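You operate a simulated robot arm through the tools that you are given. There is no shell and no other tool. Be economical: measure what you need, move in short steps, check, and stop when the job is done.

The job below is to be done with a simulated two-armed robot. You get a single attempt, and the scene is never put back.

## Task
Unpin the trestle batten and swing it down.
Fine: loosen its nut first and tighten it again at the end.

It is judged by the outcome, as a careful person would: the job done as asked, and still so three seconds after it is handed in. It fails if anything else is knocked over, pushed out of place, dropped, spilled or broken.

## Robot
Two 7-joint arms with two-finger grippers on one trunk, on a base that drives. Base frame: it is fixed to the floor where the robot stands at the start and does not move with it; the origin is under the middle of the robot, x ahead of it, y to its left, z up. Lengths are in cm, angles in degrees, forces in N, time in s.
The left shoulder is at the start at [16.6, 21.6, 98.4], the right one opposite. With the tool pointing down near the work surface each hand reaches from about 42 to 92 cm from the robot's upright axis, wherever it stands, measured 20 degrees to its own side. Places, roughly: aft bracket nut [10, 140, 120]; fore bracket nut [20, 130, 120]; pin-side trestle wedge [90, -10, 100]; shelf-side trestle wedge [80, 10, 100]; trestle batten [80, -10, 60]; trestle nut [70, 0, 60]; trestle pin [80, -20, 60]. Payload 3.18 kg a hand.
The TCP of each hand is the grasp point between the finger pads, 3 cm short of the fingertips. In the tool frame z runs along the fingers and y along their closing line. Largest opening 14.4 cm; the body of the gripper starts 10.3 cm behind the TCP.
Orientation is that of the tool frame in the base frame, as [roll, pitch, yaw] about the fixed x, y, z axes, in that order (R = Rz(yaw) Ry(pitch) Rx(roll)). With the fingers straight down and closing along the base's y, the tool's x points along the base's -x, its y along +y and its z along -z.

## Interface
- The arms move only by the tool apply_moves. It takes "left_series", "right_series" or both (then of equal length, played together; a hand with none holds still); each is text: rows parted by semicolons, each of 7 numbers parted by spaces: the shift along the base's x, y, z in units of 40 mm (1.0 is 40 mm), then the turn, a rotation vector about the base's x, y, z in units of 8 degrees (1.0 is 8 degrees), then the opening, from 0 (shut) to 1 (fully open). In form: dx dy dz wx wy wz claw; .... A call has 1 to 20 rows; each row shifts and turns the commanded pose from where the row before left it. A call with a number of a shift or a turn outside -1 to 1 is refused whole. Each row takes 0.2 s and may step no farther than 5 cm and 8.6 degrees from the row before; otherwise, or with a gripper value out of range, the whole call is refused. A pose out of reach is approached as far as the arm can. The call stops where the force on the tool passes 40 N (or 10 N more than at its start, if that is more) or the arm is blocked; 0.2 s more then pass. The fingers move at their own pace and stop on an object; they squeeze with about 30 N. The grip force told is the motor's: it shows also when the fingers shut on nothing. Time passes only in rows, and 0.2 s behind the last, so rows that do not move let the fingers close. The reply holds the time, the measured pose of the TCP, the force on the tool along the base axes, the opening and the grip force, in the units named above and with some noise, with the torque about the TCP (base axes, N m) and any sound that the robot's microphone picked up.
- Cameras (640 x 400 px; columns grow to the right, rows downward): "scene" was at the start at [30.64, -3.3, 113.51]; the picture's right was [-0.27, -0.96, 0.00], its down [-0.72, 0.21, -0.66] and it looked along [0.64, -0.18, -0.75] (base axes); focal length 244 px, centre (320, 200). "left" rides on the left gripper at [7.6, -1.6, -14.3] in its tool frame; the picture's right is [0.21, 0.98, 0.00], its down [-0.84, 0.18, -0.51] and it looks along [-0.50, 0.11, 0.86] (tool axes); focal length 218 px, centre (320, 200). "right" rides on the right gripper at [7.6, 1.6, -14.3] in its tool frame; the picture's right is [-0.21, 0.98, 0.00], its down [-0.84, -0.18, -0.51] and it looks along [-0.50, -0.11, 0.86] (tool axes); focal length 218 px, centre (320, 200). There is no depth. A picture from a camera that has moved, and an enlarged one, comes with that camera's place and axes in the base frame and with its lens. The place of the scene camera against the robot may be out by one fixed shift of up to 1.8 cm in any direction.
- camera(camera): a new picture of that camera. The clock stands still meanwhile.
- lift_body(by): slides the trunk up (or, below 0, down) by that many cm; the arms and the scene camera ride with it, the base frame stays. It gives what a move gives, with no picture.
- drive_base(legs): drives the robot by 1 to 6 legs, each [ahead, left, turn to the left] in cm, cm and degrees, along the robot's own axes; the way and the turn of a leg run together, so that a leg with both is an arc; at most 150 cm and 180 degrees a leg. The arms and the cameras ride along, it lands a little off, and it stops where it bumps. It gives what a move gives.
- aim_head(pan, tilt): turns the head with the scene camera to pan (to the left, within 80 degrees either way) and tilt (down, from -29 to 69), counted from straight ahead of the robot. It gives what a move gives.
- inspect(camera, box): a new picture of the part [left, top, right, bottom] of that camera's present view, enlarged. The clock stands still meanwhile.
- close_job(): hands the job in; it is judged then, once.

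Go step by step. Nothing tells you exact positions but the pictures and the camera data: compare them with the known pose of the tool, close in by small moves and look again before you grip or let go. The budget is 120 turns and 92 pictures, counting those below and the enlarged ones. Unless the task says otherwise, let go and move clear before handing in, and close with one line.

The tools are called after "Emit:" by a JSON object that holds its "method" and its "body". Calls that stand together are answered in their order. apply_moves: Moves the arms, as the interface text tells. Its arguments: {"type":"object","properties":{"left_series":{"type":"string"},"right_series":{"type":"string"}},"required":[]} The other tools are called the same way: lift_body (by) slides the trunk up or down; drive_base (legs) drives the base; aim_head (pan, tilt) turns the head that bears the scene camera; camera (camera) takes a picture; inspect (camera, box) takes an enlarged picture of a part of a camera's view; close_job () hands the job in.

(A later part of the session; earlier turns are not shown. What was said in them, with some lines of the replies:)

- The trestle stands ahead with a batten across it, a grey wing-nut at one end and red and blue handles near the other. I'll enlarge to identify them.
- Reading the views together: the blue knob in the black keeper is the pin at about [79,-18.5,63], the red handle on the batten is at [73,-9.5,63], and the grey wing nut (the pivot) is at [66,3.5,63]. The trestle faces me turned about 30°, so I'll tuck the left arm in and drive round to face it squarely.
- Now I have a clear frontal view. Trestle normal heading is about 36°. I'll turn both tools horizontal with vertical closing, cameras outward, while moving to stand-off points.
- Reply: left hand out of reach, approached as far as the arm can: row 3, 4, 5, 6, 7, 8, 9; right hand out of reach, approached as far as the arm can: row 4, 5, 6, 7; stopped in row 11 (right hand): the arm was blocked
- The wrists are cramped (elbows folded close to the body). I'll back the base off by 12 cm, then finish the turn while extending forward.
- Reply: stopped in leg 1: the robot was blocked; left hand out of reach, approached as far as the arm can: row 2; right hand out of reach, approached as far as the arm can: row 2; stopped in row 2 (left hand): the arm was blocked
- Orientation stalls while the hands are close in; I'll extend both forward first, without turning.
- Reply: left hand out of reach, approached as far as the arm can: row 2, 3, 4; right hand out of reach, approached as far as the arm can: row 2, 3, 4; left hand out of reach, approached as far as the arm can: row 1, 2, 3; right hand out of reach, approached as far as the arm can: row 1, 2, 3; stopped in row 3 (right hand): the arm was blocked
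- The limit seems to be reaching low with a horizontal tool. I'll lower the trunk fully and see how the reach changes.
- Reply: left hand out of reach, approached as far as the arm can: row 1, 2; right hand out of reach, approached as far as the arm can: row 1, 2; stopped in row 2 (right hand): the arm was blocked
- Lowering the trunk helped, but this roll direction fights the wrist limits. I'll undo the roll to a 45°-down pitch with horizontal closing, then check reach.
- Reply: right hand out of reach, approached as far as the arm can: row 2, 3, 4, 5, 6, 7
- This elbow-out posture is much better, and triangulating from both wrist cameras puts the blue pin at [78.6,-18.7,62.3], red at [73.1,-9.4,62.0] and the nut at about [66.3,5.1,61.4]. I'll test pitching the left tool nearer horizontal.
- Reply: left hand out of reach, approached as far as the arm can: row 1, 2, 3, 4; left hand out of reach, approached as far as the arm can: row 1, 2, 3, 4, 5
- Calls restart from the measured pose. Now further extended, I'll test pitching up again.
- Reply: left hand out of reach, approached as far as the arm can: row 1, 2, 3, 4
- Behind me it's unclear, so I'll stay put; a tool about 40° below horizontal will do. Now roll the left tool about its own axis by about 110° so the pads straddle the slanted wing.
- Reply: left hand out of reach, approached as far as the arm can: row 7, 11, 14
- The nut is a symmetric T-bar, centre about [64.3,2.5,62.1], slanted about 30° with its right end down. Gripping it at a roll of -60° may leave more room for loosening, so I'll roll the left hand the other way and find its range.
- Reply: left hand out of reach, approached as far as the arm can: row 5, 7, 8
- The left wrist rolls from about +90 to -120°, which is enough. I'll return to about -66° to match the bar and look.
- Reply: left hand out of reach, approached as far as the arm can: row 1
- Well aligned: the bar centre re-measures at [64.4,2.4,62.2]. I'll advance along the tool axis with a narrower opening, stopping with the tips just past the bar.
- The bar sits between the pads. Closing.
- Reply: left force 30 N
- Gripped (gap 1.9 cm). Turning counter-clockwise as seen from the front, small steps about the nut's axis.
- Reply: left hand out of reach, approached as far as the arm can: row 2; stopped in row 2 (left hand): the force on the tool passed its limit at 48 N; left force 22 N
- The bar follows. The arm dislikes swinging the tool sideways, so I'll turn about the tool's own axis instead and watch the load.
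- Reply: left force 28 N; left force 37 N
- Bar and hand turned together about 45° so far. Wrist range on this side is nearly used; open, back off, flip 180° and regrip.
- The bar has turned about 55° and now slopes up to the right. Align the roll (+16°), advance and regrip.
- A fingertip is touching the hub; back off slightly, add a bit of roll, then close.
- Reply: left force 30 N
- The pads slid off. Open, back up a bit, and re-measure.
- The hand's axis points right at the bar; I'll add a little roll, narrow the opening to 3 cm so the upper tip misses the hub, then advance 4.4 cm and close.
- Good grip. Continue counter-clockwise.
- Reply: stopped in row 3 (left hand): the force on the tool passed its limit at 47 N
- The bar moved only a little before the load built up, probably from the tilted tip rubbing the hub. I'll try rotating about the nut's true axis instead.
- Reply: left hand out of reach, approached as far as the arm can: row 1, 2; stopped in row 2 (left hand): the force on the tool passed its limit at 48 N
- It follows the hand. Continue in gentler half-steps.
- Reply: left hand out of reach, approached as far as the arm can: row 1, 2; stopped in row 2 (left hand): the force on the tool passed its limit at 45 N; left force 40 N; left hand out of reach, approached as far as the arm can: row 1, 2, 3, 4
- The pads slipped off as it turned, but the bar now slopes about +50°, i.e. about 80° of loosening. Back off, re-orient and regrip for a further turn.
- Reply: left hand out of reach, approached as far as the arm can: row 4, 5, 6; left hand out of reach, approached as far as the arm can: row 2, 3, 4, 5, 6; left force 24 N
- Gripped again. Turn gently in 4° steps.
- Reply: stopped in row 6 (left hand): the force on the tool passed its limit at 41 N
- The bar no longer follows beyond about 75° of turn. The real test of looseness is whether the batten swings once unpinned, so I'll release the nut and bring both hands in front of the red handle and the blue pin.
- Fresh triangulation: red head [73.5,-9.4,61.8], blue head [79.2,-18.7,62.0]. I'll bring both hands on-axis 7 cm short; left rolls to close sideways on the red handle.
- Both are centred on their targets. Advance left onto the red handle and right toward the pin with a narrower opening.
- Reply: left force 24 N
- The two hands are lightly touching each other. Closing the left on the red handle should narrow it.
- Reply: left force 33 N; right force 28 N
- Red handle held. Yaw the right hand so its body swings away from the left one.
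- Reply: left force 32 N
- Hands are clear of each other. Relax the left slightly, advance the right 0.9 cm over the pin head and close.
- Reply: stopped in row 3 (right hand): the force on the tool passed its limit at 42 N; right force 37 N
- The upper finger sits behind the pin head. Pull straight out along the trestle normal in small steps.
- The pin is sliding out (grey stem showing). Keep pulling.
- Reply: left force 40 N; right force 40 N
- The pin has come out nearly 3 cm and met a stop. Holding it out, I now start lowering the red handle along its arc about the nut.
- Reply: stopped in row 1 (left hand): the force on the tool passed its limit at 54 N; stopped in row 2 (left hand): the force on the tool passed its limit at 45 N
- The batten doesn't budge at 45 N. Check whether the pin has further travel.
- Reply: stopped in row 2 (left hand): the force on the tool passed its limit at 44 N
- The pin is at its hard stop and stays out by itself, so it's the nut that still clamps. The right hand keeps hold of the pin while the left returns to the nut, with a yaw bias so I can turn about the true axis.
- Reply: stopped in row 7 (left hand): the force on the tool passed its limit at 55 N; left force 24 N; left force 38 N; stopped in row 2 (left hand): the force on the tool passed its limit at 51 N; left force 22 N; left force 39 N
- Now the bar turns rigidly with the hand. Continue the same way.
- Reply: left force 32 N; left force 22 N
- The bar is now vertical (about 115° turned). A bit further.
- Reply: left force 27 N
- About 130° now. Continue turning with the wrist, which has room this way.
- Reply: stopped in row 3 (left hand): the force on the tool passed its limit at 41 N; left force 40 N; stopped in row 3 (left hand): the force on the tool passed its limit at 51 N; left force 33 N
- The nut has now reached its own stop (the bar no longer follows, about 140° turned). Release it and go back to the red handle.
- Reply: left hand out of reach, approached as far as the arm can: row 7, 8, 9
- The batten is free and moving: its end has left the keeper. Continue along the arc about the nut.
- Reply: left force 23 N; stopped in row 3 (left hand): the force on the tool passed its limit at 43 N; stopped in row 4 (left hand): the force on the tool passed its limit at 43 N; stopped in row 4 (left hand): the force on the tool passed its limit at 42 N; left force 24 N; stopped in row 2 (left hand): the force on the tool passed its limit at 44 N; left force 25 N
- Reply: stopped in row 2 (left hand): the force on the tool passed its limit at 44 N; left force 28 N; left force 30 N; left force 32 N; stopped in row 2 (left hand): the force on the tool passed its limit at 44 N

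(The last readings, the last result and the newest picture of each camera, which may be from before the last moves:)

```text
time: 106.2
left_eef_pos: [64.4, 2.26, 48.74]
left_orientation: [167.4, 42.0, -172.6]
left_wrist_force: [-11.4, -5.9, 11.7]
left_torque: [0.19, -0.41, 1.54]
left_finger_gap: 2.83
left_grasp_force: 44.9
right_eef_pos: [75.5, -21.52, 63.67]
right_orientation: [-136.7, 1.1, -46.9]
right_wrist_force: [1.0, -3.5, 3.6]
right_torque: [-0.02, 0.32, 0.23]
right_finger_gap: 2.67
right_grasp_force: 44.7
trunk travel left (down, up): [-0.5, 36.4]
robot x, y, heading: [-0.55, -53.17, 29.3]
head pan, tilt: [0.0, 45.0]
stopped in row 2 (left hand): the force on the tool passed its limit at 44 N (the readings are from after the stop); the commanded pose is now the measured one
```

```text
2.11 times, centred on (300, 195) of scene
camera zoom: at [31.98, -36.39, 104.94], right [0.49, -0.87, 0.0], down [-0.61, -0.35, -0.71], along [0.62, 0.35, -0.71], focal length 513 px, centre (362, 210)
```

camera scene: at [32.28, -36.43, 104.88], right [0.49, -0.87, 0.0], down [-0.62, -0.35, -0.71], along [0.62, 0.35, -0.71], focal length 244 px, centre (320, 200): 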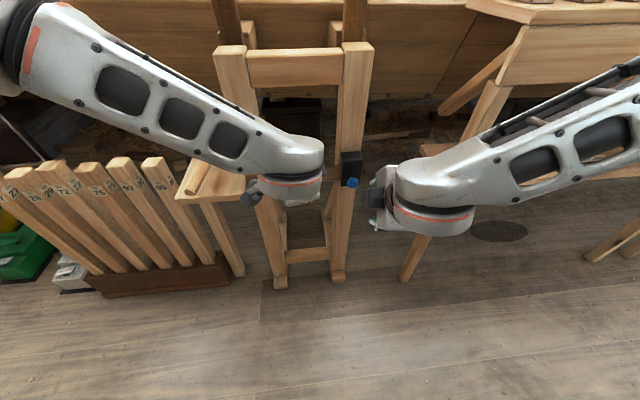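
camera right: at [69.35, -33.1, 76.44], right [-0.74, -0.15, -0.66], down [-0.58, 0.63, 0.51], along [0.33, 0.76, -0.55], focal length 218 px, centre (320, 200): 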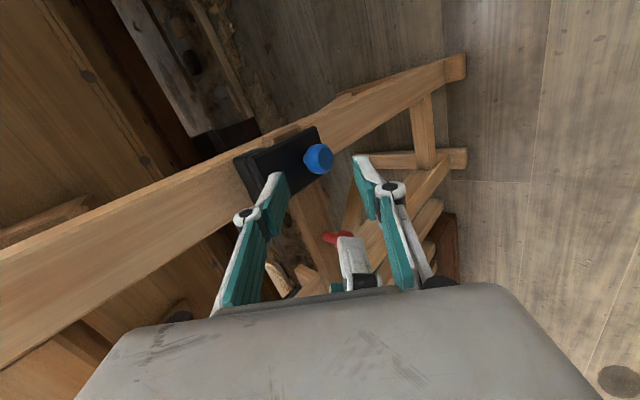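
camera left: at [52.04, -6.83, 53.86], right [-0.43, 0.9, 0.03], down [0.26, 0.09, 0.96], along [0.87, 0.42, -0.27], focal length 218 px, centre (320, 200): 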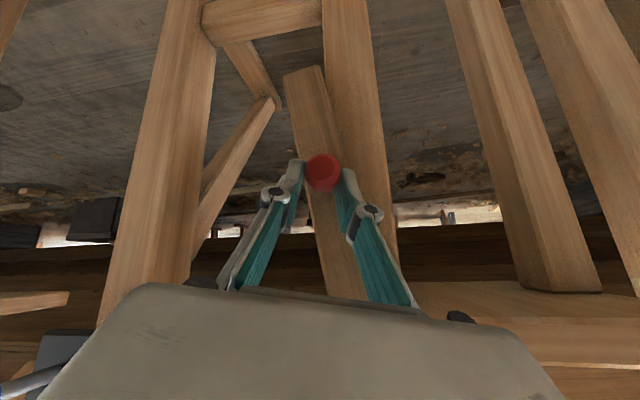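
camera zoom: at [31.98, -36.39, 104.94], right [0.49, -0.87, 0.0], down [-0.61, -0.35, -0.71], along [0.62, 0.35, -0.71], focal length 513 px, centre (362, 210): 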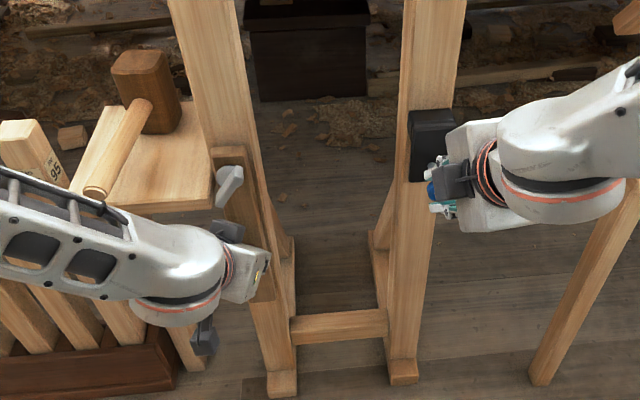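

The batten now hangs straight down against its stop. Release both hands: right backs off from the pin, left withdraws from the handle and goes up in front of the nut.

Emit:
{"method": "apply_moves", "body": {"left_series": "0 0 0 0 0 0 .4; 0 0 0 0 0 0 .4; -.3 -.17 .25 0 0 0 .4; -.3 -.17 .25 0 0 0 .4; -.3 -.17 .25 0 0 0 .4; -.3 -.17 .25 0 0 0 .4; 0 0 .5 0 0 0 .4; 0 0 .5 0 0 0 .4; 0 0 .5 0 0 0 .4; .1 0 .5 0 0 0 .4; .2 .1 .5 0 0 -.4 .4; .3 .2 .2 0 0 -.6 .4; .2 .2 0 0 0 -.6 .4; 0 .2 0 0 0 -.6 .4; 0 0 0 0 0 0 .4", "right_series": "0 0 0 0 0 0 .3; 0 0 0 0 0 0 .3; -.15 -.15 .23 0 0 0 .35; -.15 -.15 .23 0 0 0 .35; -.18 -.18 .27 0 0 0 .4; -.18 -.18 .27 0 0 0 .4; -.18 -.18 .27 0 0 0 .4; -.18 -.18 .27 0 0 0 .4; -.2 -.3 .1 0 0 0 .4; -.2 -.3 .1 0 0 0 .4; -.2 -.3 0 0 0 0 .4; 0 0 0 0 0 0 .4; 0 0 0 0 0 0 .4; 0 0 0 0 0 0 .4; 0 0 0 0 0 0 .4"}}

Emit:
{"method": "camera", "body": {"camera": "left"}}

```text
time: 108.5
left_eef_pos: [63.35, 1.8, 56.06]
left_orientation: [168.2, 39.8, -173.2]
left_wrist_force: [-11.9, -6.3, -12.2]
left_torque: [-0.4, -0.17, 0.48]
left_finger_gap: 5.42
left_grasp_force: 0.0
left hand out of reach, approached as far as the arm can: row 3, 4, 5, 6
right_eef_pos: [68.76, -27.53, 66.27]
right_orientation: [-136.5, 1.2, -46.9]
right_wrist_force: [-0.4, -0.3, 0.0]
right_torque: [-0.01, -0.01, 0.0]
right_finger_gap: 5.77
right_grasp_force: 0.0
right hand out of reach, approached as far as the arm can: row 6, 7, 8, 9, 10
trunk travel left (down, up): [-0.5, 36.4]
robot x, y, heading: [-0.41, -53.33, 29.8]
head pan, tilt: [0.0, 45.0]
stopped in row 11 (left hand): the force on the tool passed its limit at 50 N (the readings are from after the stop); the commanded pose is now the measured one
```

```text
11 pictures are left
camera left: at [49.35, -4.46, 61.59], right [-0.4, 0.92, 0.02], down [0.29, 0.11, 0.95], along [0.87, 0.39, -0.31], focal length 218 px, centre (320, 200)
```

left: 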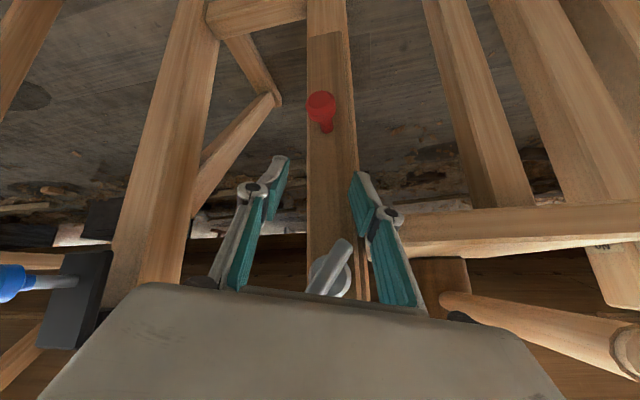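

The left arm couldn't back straight out and bumped lightly under the nut. I'll drop a little, slide right clear of it, then rise.

Emit:
{"method": "apply_moves", "body": {"left_series": "0 0 -.3 0 0 0 .4; 0 0 -.3 0 0 0 .4; .3 -.46 0 0 0 0 .4; .3 -.46 0 0 0 0 .4; .3 -.46 0 0 0 0 .4; .3 -.46 0 0 0 0 .4; .3 -.46 0 0 0 0 .4; 0 0 0 0 0 0 .4"}}

Emit:
{"method": "apply_moves", "body": {"left_series": "-.1 -.05 .5 0 0 0 .4; -.1 -.05 .5 0 0 0 .4; -.1 -.05 .5 0 0 0 .4; -.1 -.05 .5 0 0 0 .4; -.1 -.05 .5 0 0 0 .4; -.1 -.05 .5 0 0 0 .4; -.1 -.05 .4 0 0 0 .4; 0 0 0 0 0 0 .4"}}

```text
time: 110.3
left_eef_pos: [69.77, -7.2, 54.29]
left_orientation: [168.0, 40.2, -173.2]
left_wrist_force: [0.1, 1.1, -0.2]
left_torque: [0.02, 0.01, 0.03]
left_finger_gap: 5.79
left_grasp_force: 0.0
right_eef_pos: [68.72, -27.57, 66.33]
right_orientation: [-136.6, 1.2, -47.0]
right_wrist_force: [-0.1, -0.4, -0.4]
right_torque: [0.01, -0.02, 0.0]
right_finger_gap: 5.75
right_grasp_force: 0.0
trunk travel left (down, up): [-0.5, 36.4]
robot x, y, heading: [-0.66, -53.17, 29.5]
head pan, tilt: [0.0, 45.0]
```

```text
time: 112.1
left_eef_pos: [66.91, -8.73, 67.66]
left_orientation: [168.1, 40.3, -173.3]
left_wrist_force: [-0.2, 0.2, 0.5]
left_torque: [-0.03, -0.01, -0.01]
left_finger_gap: 5.77
left_grasp_force: 0.1
right_eef_pos: [68.71, -27.63, 66.14]
right_orientation: [-136.7, 1.2, -46.9]
right_wrist_force: [-1.1, 0.2, 0.1]
right_torque: [0.01, 0.02, 0.01]
right_finger_gap: 5.76
right_grasp_force: 0.1
trunk travel left (down, up): [-0.5, 36.4]
robot x, y, heading: [-0.61, -53.29, 29.7]
head pan, tilt: [0.0, 45.0]
```

Emit:
{"method": "apply_moves", "body": {"left_series": "-.33 .43 .02 0 0 0 .4; -.33 .43 .02 0 0 0 .4; -.33 .43 .02 0 0 0 .4; -.33 .43 .02 .6 .35 -.72 .4; -.33 .43 .02 .6 .35 -.72 .3; 0 0 0 0 0 -.7 .25; 0 0 0 0 0 0 .25"}}

Emit:
{"method": "inspect", "body": {"camera": "left", "box": [220, 80, 420, 230]}}

```text
time: 113.7
left_eef_pos: [60.33, 0.01, 68.12]
left_orientation: [156.2, 34.3, 162.3]
left_wrist_force: [0.1, -0.3, -1.1]
left_torque: [0.0, -0.01, 0.0]
left_finger_gap: 3.6
left_grasp_force: 0.0
right_eef_pos: [68.76, -27.64, 66.16]
right_orientation: [-136.7, 1.1, -46.9]
right_wrist_force: [1.2, 0.2, 0.6]
right_torque: [-0.01, -0.03, 0.02]
right_finger_gap: 5.78
right_grasp_force: 0.0
trunk travel left (down, up): [-0.5, 36.4]
robot x, y, heading: [-0.82, -53.0, 29.4]
head pan, tilt: [0.0, 45.0]
```

```text
2.67 times, centred on (320, 155) of left
camera zoom: at [45.37, -2.83, 73.87], right [-0.1, 0.97, 0.21], down [0.36, -0.16, 0.92], along [0.93, 0.17, -0.34], focal length 582 px, centre (320, 320)
```

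zoom: 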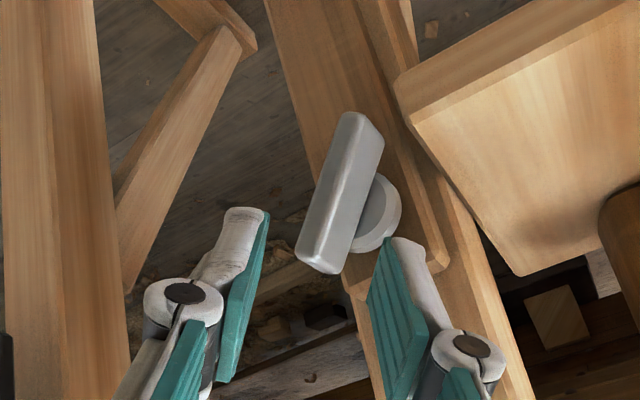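

Emit:
{"method": "apply_moves", "body": {"left_series": "0 0 0 .614 .228 -.756 .25; 0 0 0 .614 .228 -.756 .25; .17 .121 -.271 0 0 0 .22; .17 .121 -.271 0 0 0 .22; .17 .121 -.271 0 0 0 .22; .17 .121 -.271 0 0 0 .22; 0 0 0 0 0 0 .22"}}

Emit:
{"method": "inspect", "body": {"camera": "left", "box": [220, 80, 420, 230]}}

```text
time: 115.3
left_eef_pos: [62.82, 1.86, 64.29]
left_orientation: [147.3, 27.0, 145.9]
left_wrist_force: [-15.3, 2.7, 23.1]
left_torque: [0.51, -0.41, 0.2]
left_finger_gap: 4.02
left_grasp_force: 5.3
right_eef_pos: [68.54, -27.57, 66.56]
right_orientation: [-136.4, 1.1, -46.8]
right_wrist_force: [-0.7, -0.6, 1.0]
right_torque: [-0.04, 0.01, 0.04]
right_finger_gap: 5.78
right_grasp_force: 0.1
trunk travel left (down, up): [-0.5, 36.4]
robot x, y, heading: [-0.57, -53.13, 29.4]
head pan, tilt: [0.0, 45.0]
```

```text
2.67 times, centred on (320, 155) of left
camera zoom: at [47.89, 1.0, 70.75], right [0.11, 0.92, 0.38], down [0.36, -0.39, 0.85], along [0.93, 0.04, -0.37], focal length 582 px, centre (320, 320)
```

zoom: 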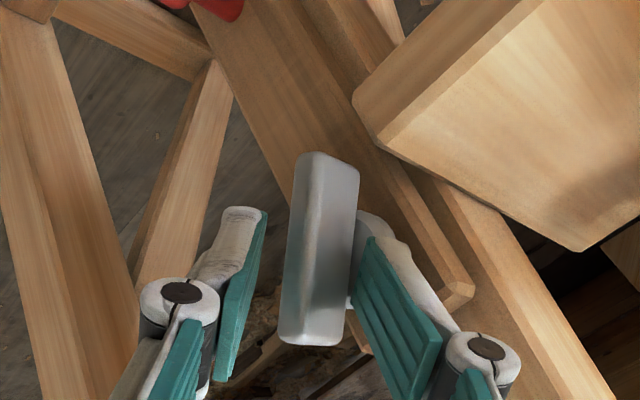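

Aligned. Close, then turn clockwise about the nut axis.

Emit:
{"method": "apply_moves", "body": {"left_series": "-.03 -.01 .03 0 0 0 .15; 0 0 0 0 0 0 0; 0 0 0 0 0 0 0"}}

Emit:
{"method": "apply_moves", "body": {"left_series": ".03 -.04 .015 .63 .41 0 0; .03 -.04 .012 .63 .41 0 0; 0 0 0 0 0 0 0"}}

Emit:
{"method": "apply_moves", "body": {"left_series": ".03 -.04 .01 .63 .41 0 0; .03 -.04 .008 .63 .41 0 0; 0 0 0 0 0 0 0"}}

Emit:
{"method": "inspect", "body": {"camera": "left", "box": [220, 80, 420, 230]}}

```text
time: 116.1
left_eef_pos: [62.72, 1.77, 64.32]
left_orientation: [147.4, 27.0, 145.9]
left_wrist_force: [-13.5, 3.1, 35.5]
left_torque: [0.55, -0.5, 1.09]
left_finger_gap: 2.35
left_grasp_force: 45.1
right_eef_pos: [68.65, -27.78, 66.54]
right_orientation: [-136.5, 1.1, -46.9]
right_wrist_force: [-0.1, 0.8, -0.7]
right_torque: [0.03, 0.0, -0.01]
right_finger_gap: 5.75
right_grasp_force: 0.0
trunk travel left (down, up): [-0.5, 36.4]
robot x, y, heading: [-0.33, -53.34, 29.8]
head pan, tilt: [0.0, 45.0]
```

```text
time: 116.9
left_eef_pos: [63.08, 1.21, 64.41]
left_orientation: [142.7, 15.5, 144.1]
left_wrist_force: [-16.3, -4.6, 33.0]
left_torque: [0.8, -0.72, 0.8]
left_finger_gap: 2.28
left_grasp_force: 44.5
right_eef_pos: [68.53, -27.71, 66.51]
right_orientation: [-136.3, 1.2, -46.9]
right_wrist_force: [0.1, -0.1, -0.6]
right_torque: [0.0, -0.01, 0.02]
right_finger_gap: 5.76
right_grasp_force: 0.1
trunk travel left (down, up): [-0.5, 36.4]
robot x, y, heading: [-0.08, -53.33, 29.3]
head pan, tilt: [0.0, 45.0]
```

```text
time: 117.7
left_eef_pos: [63.27, 0.88, 64.15]
left_orientation: [138.5, 4.4, 143.3]
left_wrist_force: [-15.1, -20.0, 27.6]
left_torque: [0.46, -0.55, 0.64]
left_finger_gap: 2.26
left_grasp_force: 45.0
right_eef_pos: [68.67, -27.77, 66.42]
right_orientation: [-136.4, 1.2, -46.8]
right_wrist_force: [0.4, -0.7, 0.1]
right_torque: [-0.01, 0.01, 0.01]
right_finger_gap: 5.78
right_grasp_force: 0.1
trunk travel left (down, up): [-0.5, 36.4]
robot x, y, heading: [-0.07, -53.3, 29.4]
head pan, tilt: [0.0, 45.0]
```

```text
2.67 times, centred on (320, 155) of left
camera zoom: at [50.17, -2.73, 73.26], right [0.23, 0.74, 0.63], down [0.52, -0.64, 0.56], along [0.82, 0.2, -0.54], focal length 582 px, centre (320, 320)
```

zoom: 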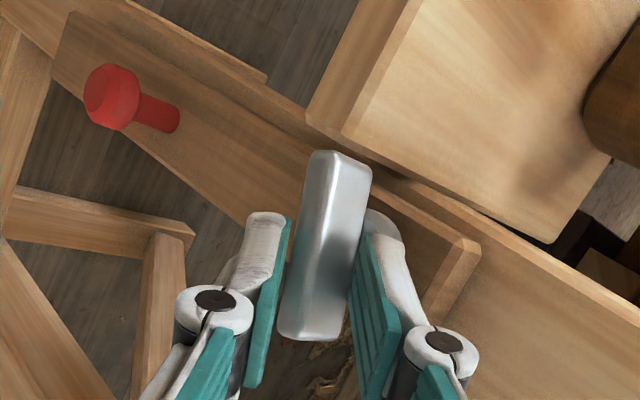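

The bar follows clockwise and the batten stays put. Continue.

Emit:
{"method": "apply_moves", "body": {"left_series": ".03 -.03 0 .63 .41 0 0; .02 -.03 -.005 .63 .41 0 0; 0 0 0 0 0 0 0"}}

Emit:
{"method": "apply_moves", "body": {"left_series": ".02 -.03 -.01 .63 .41 0 0; .02 -.03 -.01 .63 .41 0 0; 0 0 0 0 0 0 0"}}

Emit:
{"method": "inspect", "body": {"camera": "left", "box": [220, 80, 420, 230]}}

```text
time: 118.5
left_eef_pos: [63.56, 0.41, 64.02]
left_orientation: [134.5, -7.0, 143.5]
left_wrist_force: [-11.8, -31.0, 14.8]
left_torque: [0.15, -0.56, 0.32]
left_finger_gap: 2.26
left_grasp_force: 44.8
right_eef_pos: [68.72, -27.79, 66.38]
right_orientation: [-136.5, 1.2, -46.8]
right_wrist_force: [1.0, -0.8, 0.4]
right_torque: [0.0, 0.01, 0.0]
right_finger_gap: 5.78
right_grasp_force: 0.1
trunk travel left (down, up): [-0.5, 36.4]
robot x, y, heading: [-0.26, -53.29, 29.8]
head pan, tilt: [0.0, 45.0]
```

```text
time: 119.1
left_eef_pos: [63.28, 0.45, 63.97]
left_orientation: [132.0, -13.1, 143.9]
left_wrist_force: [-2.3, -14.2, 0.4]
left_torque: [0.01, -0.39, 0.17]
left_finger_gap: 2.01
left_grasp_force: 45.1
left hand out of reach, approached as far as the arm can: row 2
right_eef_pos: [68.83, -27.83, 66.28]
right_orientation: [-136.6, 1.3, -47.0]
right_wrist_force: [0.5, 0.5, -0.1]
right_torque: [-0.02, 0.0, -0.01]
right_finger_gap: 5.75
right_grasp_force: 0.0
trunk travel left (down, up): [-0.5, 36.4]
robot x, y, heading: [0.16, -53.26, 29.5]
head pan, tilt: [0.0, 45.0]
stopped in row 2 (left hand): the force on the tool passed its limit at 84 N (the readings are from after the stop); the commanded pose is now the measured one
```

```text
2.67 times, centred on (320, 155) of left
camera zoom: at [51.86, -5.79, 73.74], right [0.35, 0.55, 0.76], down [0.6, -0.75, 0.27], along [0.72, 0.36, -0.6], focal length 582 px, centre (320, 320)
```

zoom: 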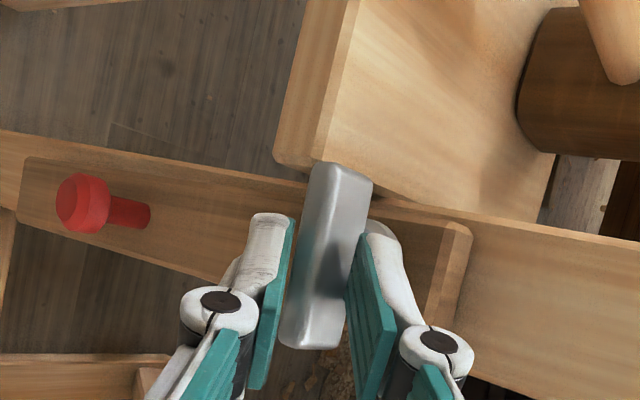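

The wrist has reached its limit here; about 45° re-tightened. Release, back off, flip the hand to the other side for the rest.

Emit:
{"method": "apply_moves", "body": {"left_series": "0 0 0 0 0 0 .35; 0 0 0 0 0 0 .35; -.118 -.26 .245 0 0 0 .35; -.118 -.26 .245 0 0 0 .35; -.118 -.26 .245 0 0 0 .35; -.118 -.26 .245 0 0 0 .35; -.11 .195 -.025 0 0 -1 .35; -.11 .195 -.025 0 0 -1 .35; -.11 .195 -.025 0 0 -1 .35; -.11 .195 -.025 0 0 -1 .35; -.11 .195 -.025 0 0 -1 .35; 0 0 0 0 0 0 .35"}}

Emit:
{"method": "apply_moves", "body": {"left_series": "0 0 0 -.68 -.31 .665 .35; 0 0 0 -.68 -.31 .665 .35; 0 0 0 -.68 -.31 .665 .35; 0 0 0 -.68 -.31 .665 .35; 0 0 0 -.68 -.31 .665 .35; 0 0 0 -.68 -.31 .665 .35; 0 0 0 -.68 -.31 .665 .35; 0 0 0 -.68 -.31 .665 .35; 0 0 0 -.68 -.31 .665 .35; 0 0 0 -.68 -.31 .665 .35; 0 0 0 -.68 -.31 .665 .35; 0 0 0 -.68 -.31 .665 .35; 0 0 0 -.68 -.31 .665 .35; 0 0 0 -.68 -.31 .665 .35; 0 0 0 -.68 -.31 .665 .35; 0 0 0 -.68 -.31 .665 .35; 0 0 0 -.68 -.31 .665 .35; 0 0 0 -.68 -.31 .665 .35; 0 0 0 -.68 -.31 .665 .35; 0 0 0 -.68 -.31 .665 .35"}}

```text
time: 121.7
left_eef_pos: [60.04, -0.68, 64.22]
left_orientation: [131.9, -12.7, 104.3]
left_wrist_force: [-0.3, -0.1, -0.1]
left_torque: [0.01, -0.05, -0.02]
left_finger_gap: 5.02
left_grasp_force: 0.1
left hand out of reach, approached as far as the arm can: row 5, 6, 8, 9, 10, 11
right_eef_pos: [68.86, -27.75, 66.26]
right_orientation: [-136.7, 1.1, -47.0]
right_wrist_force: [-0.6, 0.1, 0.0]
right_torque: [-0.02, 0.01, 0.02]
right_finger_gap: 5.76
right_grasp_force: 0.0
trunk travel left (down, up): [-0.5, 36.4]
robot x, y, heading: [-0.32, -53.42, 29.5]
head pan, tilt: [0.0, 45.0]
```

```text
time: 125.9
left_eef_pos: [60.19, -0.58, 64.1]
left_orientation: [-139.3, 25.8, -92.5]
left_wrist_force: [-0.3, 0.3, 0.0]
left_torque: [-0.04, -0.02, -0.01]
left_finger_gap: 5.04
left_grasp_force: 0.1
right_eef_pos: [68.85, -27.74, 66.14]
right_orientation: [-136.6, 1.2, -47.0]
right_wrist_force: [0.1, -0.1, 0.6]
right_torque: [0.01, -0.01, 0.02]
right_finger_gap: 5.74
right_grasp_force: 0.0
trunk travel left (down, up): [-0.5, 36.4]
robot x, y, heading: [-0.59, -53.69, 29.3]
head pan, tilt: [0.0, 45.0]
```

Emit:
{"method": "apply_moves", "body": {"left_series": "0 .06 .11 -.666 -.301 .683 .3; 0 .06 .11 -.666 -.301 .683 .3; 0 .06 .11 -.666 -.301 .683 .3; 0 .06 .11 -.666 -.301 .683 .3; 0 .06 .11 -.666 -.301 .683 .3; 0 0 0 -.666 -.301 .683 .25; 0 0 0 0 0 0 .25"}}

Emit:
{"method": "inspect", "body": {"camera": "left", "box": [220, 80, 420, 230]}}

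```text
time: 127.5
left_eef_pos: [60.07, 0.55, 66.36]
left_orientation: [-133.6, -8.3, -58.0]
left_wrist_force: [0.3, 0.4, -0.9]
left_torque: [-0.01, -0.03, 0.02]
left_finger_gap: 3.6
left_grasp_force: 0.0
right_eef_pos: [68.84, -27.75, 66.24]
right_orientation: [-136.7, 1.2, -47.0]
right_wrist_force: [0.0, 0.1, 0.0]
right_torque: [0.01, -0.01, -0.04]
right_finger_gap: 5.76
right_grasp_force: 0.1
trunk travel left (down, up): [-0.5, 36.4]
robot x, y, heading: [-0.56, -53.25, 29.6]
head pan, tilt: [0.0, 45.0]
```

```text
2.67 times, centred on (320, 155) of left
camera zoom: at [55.48, -9.43, 78.34], right [-0.41, -0.62, -0.67], down [-0.88, 0.47, 0.09], along [0.26, 0.63, -0.74], focal length 582 px, centre (320, 320)
```

zoom: 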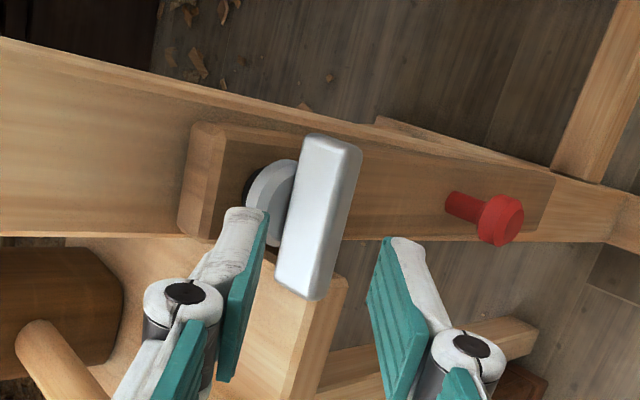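

Good view: bar sits between the pads' line. Advance and grip from this side.

Emit:
{"method": "apply_moves", "body": {"left_series": ".233 .105 -.239 0 0 0 .25; .233 .105 -.239 0 0 0 .25; .233 .105 -.239 0 0 0 .25; 0 0 0 0 0 0 .2; 0 0 0 0 0 0 .1; 0 0 0 0 0 0 0; 0 0 0 0 0 0 0"}}

Emit:
{"method": "apply_moves", "body": {"left_series": "0 0 0 .5 .224 -.512 0; 0 0 0 .5 .224 -.512 0; 0 0 0 .5 .224 -.512 0; 0 0 0 0 0 0 0"}}

Emit:
{"method": "inspect", "body": {"camera": "left", "box": [220, 80, 420, 230]}}

```text
time: 128.9
left_eef_pos: [62.55, 1.47, 63.81]
left_orientation: [-133.5, -8.3, -58.0]
left_wrist_force: [-26.0, -10.1, 13.1]
left_torque: [0.49, -0.56, -0.07]
left_finger_gap: 1.92
left_grasp_force: 44.8
right_eef_pos: [68.56, -27.67, 66.45]
right_orientation: [-136.5, 1.2, -46.9]
right_wrist_force: [-0.3, -0.1, -0.8]
right_torque: [0.0, 0.0, 0.01]
right_finger_gap: 5.74
right_grasp_force: 0.1
trunk travel left (down, up): [-0.5, 36.4]
robot x, y, heading: [-0.7, -53.28, 29.4]
head pan, tilt: [0.0, 45.0]
stopped in row 6 (left hand): the force on the tool passed its limit at 41 N (the readings are from after the stop); the commanded pose is now the measured one
```

```text
time: 129.2
left_eef_pos: [62.48, 1.35, 63.87]
left_orientation: [-133.6, -6.5, -59.8]
left_wrist_force: [-14.9, -7.4, 10.6]
left_torque: [0.12, -0.13, 0.65]
left_finger_gap: 1.92
left_grasp_force: 44.7
right_eef_pos: [68.53, -27.59, 66.37]
right_orientation: [-136.6, 1.3, -46.8]
right_wrist_force: [-0.8, -0.2, -0.4]
right_torque: [0.0, -0.03, -0.01]
right_finger_gap: 5.76
right_grasp_force: 0.0
trunk travel left (down, up): [-0.5, 36.4]
robot x, y, heading: [-0.24, -52.88, 29.6]
head pan, tilt: [0.0, 45.0]
stopped in row 1 (left hand): the force on the tool passed its limit at 42 N (the readings are from after the stop); the commanded pose is now the measured one
```

```text
2.67 times, centred on (320, 155) of left
camera zoom: at [57.7, -8.7, 75.56], right [-0.44, -0.59, -0.68], down [-0.86, 0.5, 0.12], along [0.27, 0.64, -0.72], focal length 582 px, centre (320, 320)
```

zoom: 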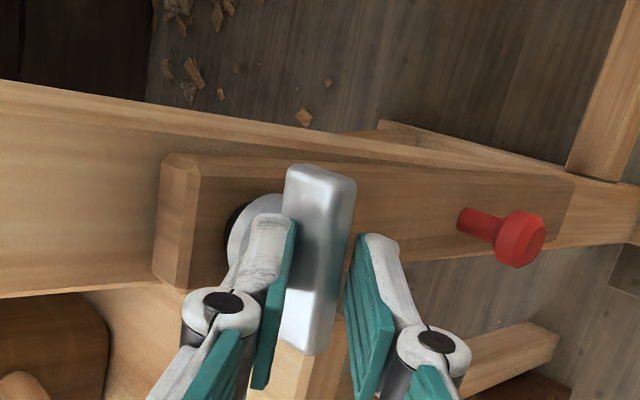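

Good grip. Continue clockwise in short steps.

Emit:
{"method": "apply_moves", "body": {"left_series": "0 0 0 .5 .224 -.512 0; 0 0 0 .5 .224 -.512 0; 0 0 0 .5 .224 -.512 0; 0 0 0 0 0 0 0"}}

Emit:
{"method": "apply_moves", "body": {"left_series": "0 0 0 .5 .224 -.512 0; 0 0 0 .5 .224 -.512 0; 0 0 0 .5 .224 -.512 0; 0 0 0 0 0 0 0"}}

Emit:
{"method": "apply_moves", "body": {"left_series": "0 0 0 .5 .224 -.512 0; 0 0 0 .5 .224 -.512 0; 0 0 0 .5 .224 -.512 0; 0 0 0 0 0 0 0"}}

```text
time: 129.9
left_eef_pos: [62.4, 1.29, 63.81]
left_orientation: [-133.4, 2.4, -68.4]
left_wrist_force: [-17.1, -7.1, 12.8]
left_torque: [0.14, -0.14, 0.81]
left_finger_gap: 1.86
left_grasp_force: 44.7
right_eef_pos: [68.53, -27.56, 66.51]
right_orientation: [-136.5, 1.3, -46.8]
right_wrist_force: [-0.5, 0.4, 0.7]
right_torque: [0.01, -0.02, -0.05]
right_finger_gap: 5.76
right_grasp_force: 0.1
trunk travel left (down, up): [-0.5, 36.4]
robot x, y, heading: [-0.16, -53.13, 30.1]
head pan, tilt: [0.0, 45.0]
stopped in row 3 (left hand): the force on the tool passed its limit at 44 N (the readings are from after the stop); the commanded pose is now the measured one
```

```text
time: 130.6
left_eef_pos: [62.23, 0.97, 63.75]
left_orientation: [-135.0, 12.5, -78.2]
left_wrist_force: [-16.5, -6.9, 13.1]
left_torque: [0.18, -0.25, 0.73]
left_finger_gap: 1.8
left_grasp_force: 44.6
right_eef_pos: [68.59, -27.49, 66.43]
right_orientation: [-136.4, 1.3, -46.8]
right_wrist_force: [-1.3, 0.1, -0.6]
right_torque: [-0.05, 0.04, 0.01]
right_finger_gap: 5.77
right_grasp_force: 0.0
trunk travel left (down, up): [-0.5, 36.4]
robot x, y, heading: [-0.86, -53.62, 29.6]
head pan, tilt: [0.0, 45.0]
stopped in row 3 (left hand): the force on the tool passed its limit at 48 N (the readings are from after the stop); the commanded pose is now the measured one
```

```text
time: 131.4
left_eef_pos: [62.11, 0.92, 63.57]
left_orientation: [-138.9, 23.2, -90.3]
left_wrist_force: [-15.8, -6.4, 12.8]
left_torque: [0.32, -0.36, 0.67]
left_finger_gap: 1.7
left_grasp_force: 45.1
right_eef_pos: [68.57, -27.45, 66.33]
right_orientation: [-136.6, 1.2, -46.7]
right_wrist_force: [-0.8, 0.0, -0.3]
right_torque: [-0.02, -0.04, -0.01]
right_finger_gap: 5.76
right_grasp_force: 0.0
trunk travel left (down, up): [-0.5, 36.4]
robot x, y, heading: [-0.66, -53.27, 29.4]
head pan, tilt: [0.0, 45.0]
stopped in row 3 (left hand): the force on the tool passed its limit at 42 N (the readings are from after the stop); the commanded pose is now the measured one
```

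Emit:
{"method": "inspect", "body": {"camera": "left", "box": [220, 80, 420, 230]}}

```text
2.67 times, centred on (320, 155) of left
camera zoom: at [53.87, -10.74, 71.32], right [-0.74, 0.07, -0.67], down [-0.47, 0.67, 0.58], along [0.49, 0.74, -0.46], focal length 582 px, centre (320, 320)
```

zoom: 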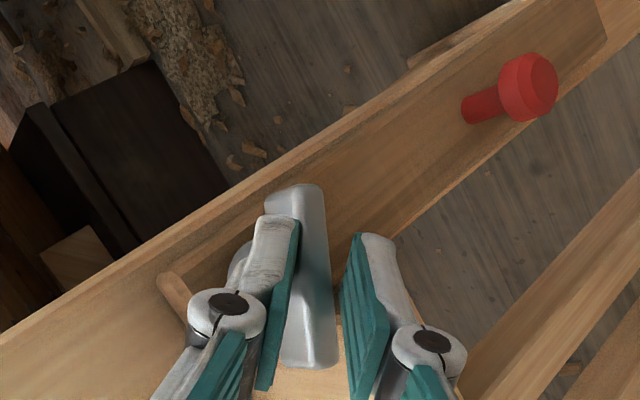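

About 30° more gained. Continue about the true axis to firm it up.

Emit:
{"method": "apply_moves", "body": {"left_series": ".03 -.03 0 .63 .41 0 0; .03 -.03 0 .63 .41 0 0; 0 0 0 0 0 0 0"}}

Emit:
{"method": "apply_moves", "body": {"left_series": ".03 -.03 0 .63 .41 0 0; .03 -.03 0 .63 .41 0 0; 0 0 0 0 0 0 0"}}

Emit:
{"method": "apply_moves", "body": {"left_series": ".03 -.03 -.005 .63 .41 0 0; .03 -.03 -.005 .63 .41 0 0; 0 0 0 0 0 0 0"}}

```text
time: 132.2
left_eef_pos: [62.28, 0.67, 63.44]
left_orientation: [-147.1, 33.1, -94.2]
left_wrist_force: [-32.5, -12.0, 18.3]
left_torque: [-0.67, -0.68, 0.23]
left_finger_gap: 1.67
left_grasp_force: 44.9
right_eef_pos: [68.39, -27.55, 66.48]
right_orientation: [-136.4, 1.0, -46.8]
right_wrist_force: [-0.1, -0.5, 0.4]
right_torque: [0.01, 0.01, 0.0]
right_finger_gap: 5.74
right_grasp_force: 0.1
trunk travel left (down, up): [-0.5, 36.4]
robot x, y, heading: [-0.42, -53.44, 29.6]
head pan, tilt: [0.0, 45.0]
```

```text
time: 133.0
left_eef_pos: [62.51, 0.33, 63.36]
left_orientation: [-156.8, 42.2, -100.4]
left_wrist_force: [-38.3, -22.2, 16.2]
left_torque: [-2.1, -1.04, 0.58]
left_finger_gap: 2.18
left_grasp_force: 45.5
right_eef_pos: [68.5, -27.56, 66.38]
right_orientation: [-136.6, 1.1, -46.8]
right_wrist_force: [-0.2, -0.2, -0.2]
right_torque: [-0.01, -0.03, -0.03]
right_finger_gap: 5.75
right_grasp_force: 0.1
trunk travel left (down, up): [-0.5, 36.4]
robot x, y, heading: [-0.37, -53.41, 29.8]
head pan, tilt: [0.0, 45.0]
```

```text
time: 133.9
left_eef_pos: [62.7, -0.04, 63.38]
left_orientation: [-169.6, 50.1, -109.5]
left_wrist_force: [-18.6, -12.6, 14.5]
left_torque: [-1.71, -1.89, 1.05]
left_finger_gap: 2.85
left_grasp_force: 44.5
right_eef_pos: [68.55, -27.48, 66.4]
right_orientation: [-136.4, 1.2, -46.8]
right_wrist_force: [0.1, -0.2, -0.2]
right_torque: [0.01, -0.04, -0.01]
right_finger_gap: 5.75
right_grasp_force: 0.0
trunk travel left (down, up): [-0.5, 36.4]
robot x, y, heading: [-0.57, -53.5, 29.6]
head pan, tilt: [0.0, 45.0]
stopped in row 3 (left hand): the force on the tool passed its limit at 57 N (the readings are from after the stop); the commanded pose is now the measured one
```

Torque climbs to over 2 N m and the bar stops following: the nut is tight. Release, back away and check.

Emit:
{"method": "apply_moves", "body": {"left_series": "0 0 0 0 0 0 .4; 0 0 0 0 0 0 .4; -.13 -.2 .2 0 0 0 .4; -.13 -.2 .2 0 0 0 .4; -.13 -.2 .2 0 0 0 .4; -.13 -.2 .25 0 0 0 .4; -.13 -.15 .3 0 0 0 .4; -.3 -.15 .4 0 0 -.5 .4; -.3 -.1 .4 0 0 -.5 .4; -.3 0 .4 0 0 -.5 .4; -.3 .1 .3 0 0 -.5 .4; 0 0 0 0 0 0 .4"}}

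Emit:
{"method": "inspect", "body": {"camera": "scene", "box": [200, 120, 400, 290]}}

```text
time: 136.6
left_eef_pos: [55.33, -4.34, 73.79]
left_orientation: [-170.1, 50.1, -126.2]
left_wrist_force: [0.4, -0.3, 0.4]
left_torque: [0.01, 0.0, -0.02]
left_finger_gap: 5.76
left_grasp_force: 0.1
right_eef_pos: [68.71, -27.57, 66.24]
right_orientation: [-136.7, 1.2, -46.7]
right_wrist_force: [-0.1, -0.8, -0.7]
right_torque: [-0.01, -0.01, 0.02]
right_finger_gap: 5.73
right_grasp_force: 0.1
trunk travel left (down, up): [-0.5, 36.4]
robot x, y, heading: [-0.63, -53.47, 29.6]
head pan, tilt: [0.0, 45.0]
```

```text
2.35 times, centred on (300, 205) of scene
camera zoom: at [32.07, -36.23, 104.87], right [0.49, -0.87, 0.0], down [-0.61, -0.35, -0.71], along [0.61, 0.35, -0.71], focal length 573 px, centre (367, 188)
```

zoom: 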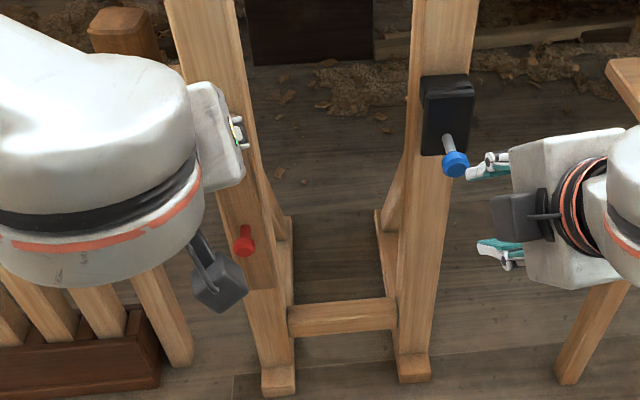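

Emit:
{"method": "apply_moves", "body": {"left_series": "-.2 .2 .5 0 0 0 .4; -.2 .3 .5 0 0 0 .4; -.3 .4 .5 0 0 0 .4; -.3 .5 .3 0 0 0 .4; -.3 .5 .2 0 0 0 .4; 0 0 0 0 0 0 .4", "right_series": "-.1 -.5 .1 0 0 0 .4; -.1 -.5 .1 0 0 0 .4; -.1 -.5 .1 0 0 0 .4; -.1 -.5 .1 0 0 0 .4; 0 0 0 0 0 0 .4; 0 0 0 0 0 0 .4"}}

Emit:
{"method": "inspect", "body": {"camera": "scene", "box": [210, 140, 390, 280]}}

```text
time: 137.9
left_eef_pos: [50.36, 3.15, 81.51]
left_orientation: [-170.3, 50.1, -126.1]
left_wrist_force: [-0.4, 0.0, 0.6]
left_torque: [0.0, 0.03, 0.02]
left_finger_gap: 5.76
left_grasp_force: 0.0
right_eef_pos: [66.78, -33.43, 65.06]
right_orientation: [-137.0, 1.3, -46.9]
right_wrist_force: [0.0, 0.5, -0.5]
right_torque: [0.0, -0.04, -0.01]
right_finger_gap: 5.74
right_grasp_force: 0.1
right hand out of reach, approached as far as the arm can: row 1, 2, 3, 4
trunk travel left (down, up): [-0.5, 36.4]
robot x, y, heading: [-0.44, -53.25, 29.5]
head pan, tilt: [0.0, 45.0]
```

```text
2.86 times, centred on (300, 210) of scene
camera zoom: at [32.06, -36.24, 104.88], right [0.49, -0.87, 0.0], down [-0.61, -0.35, -0.71], along [0.61, 0.35, -0.71], focal length 696 px, centre (377, 171)
```

zoom: 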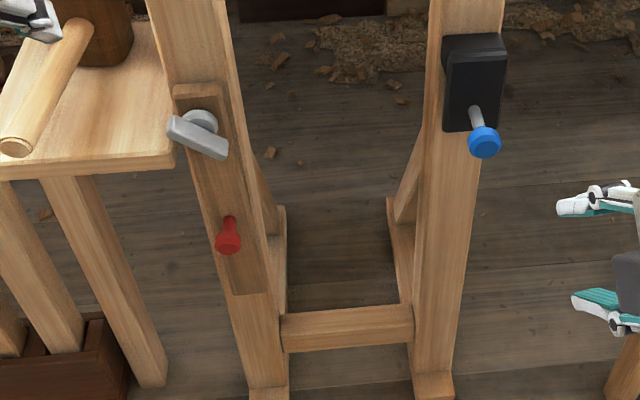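

The batten hangs straight down with the pin drawn out. The nut is back at its original tight angle, both hands are clear and nothing else looks moved, so I'm handing it in.

Emit:
{"method": "close_job", "body": {}}

```text
The job is handed in.
```

I loosened the nut, drew the pin, swung the batten down until it hung vertical against its stop, then tightened the nut again and handed the job in.
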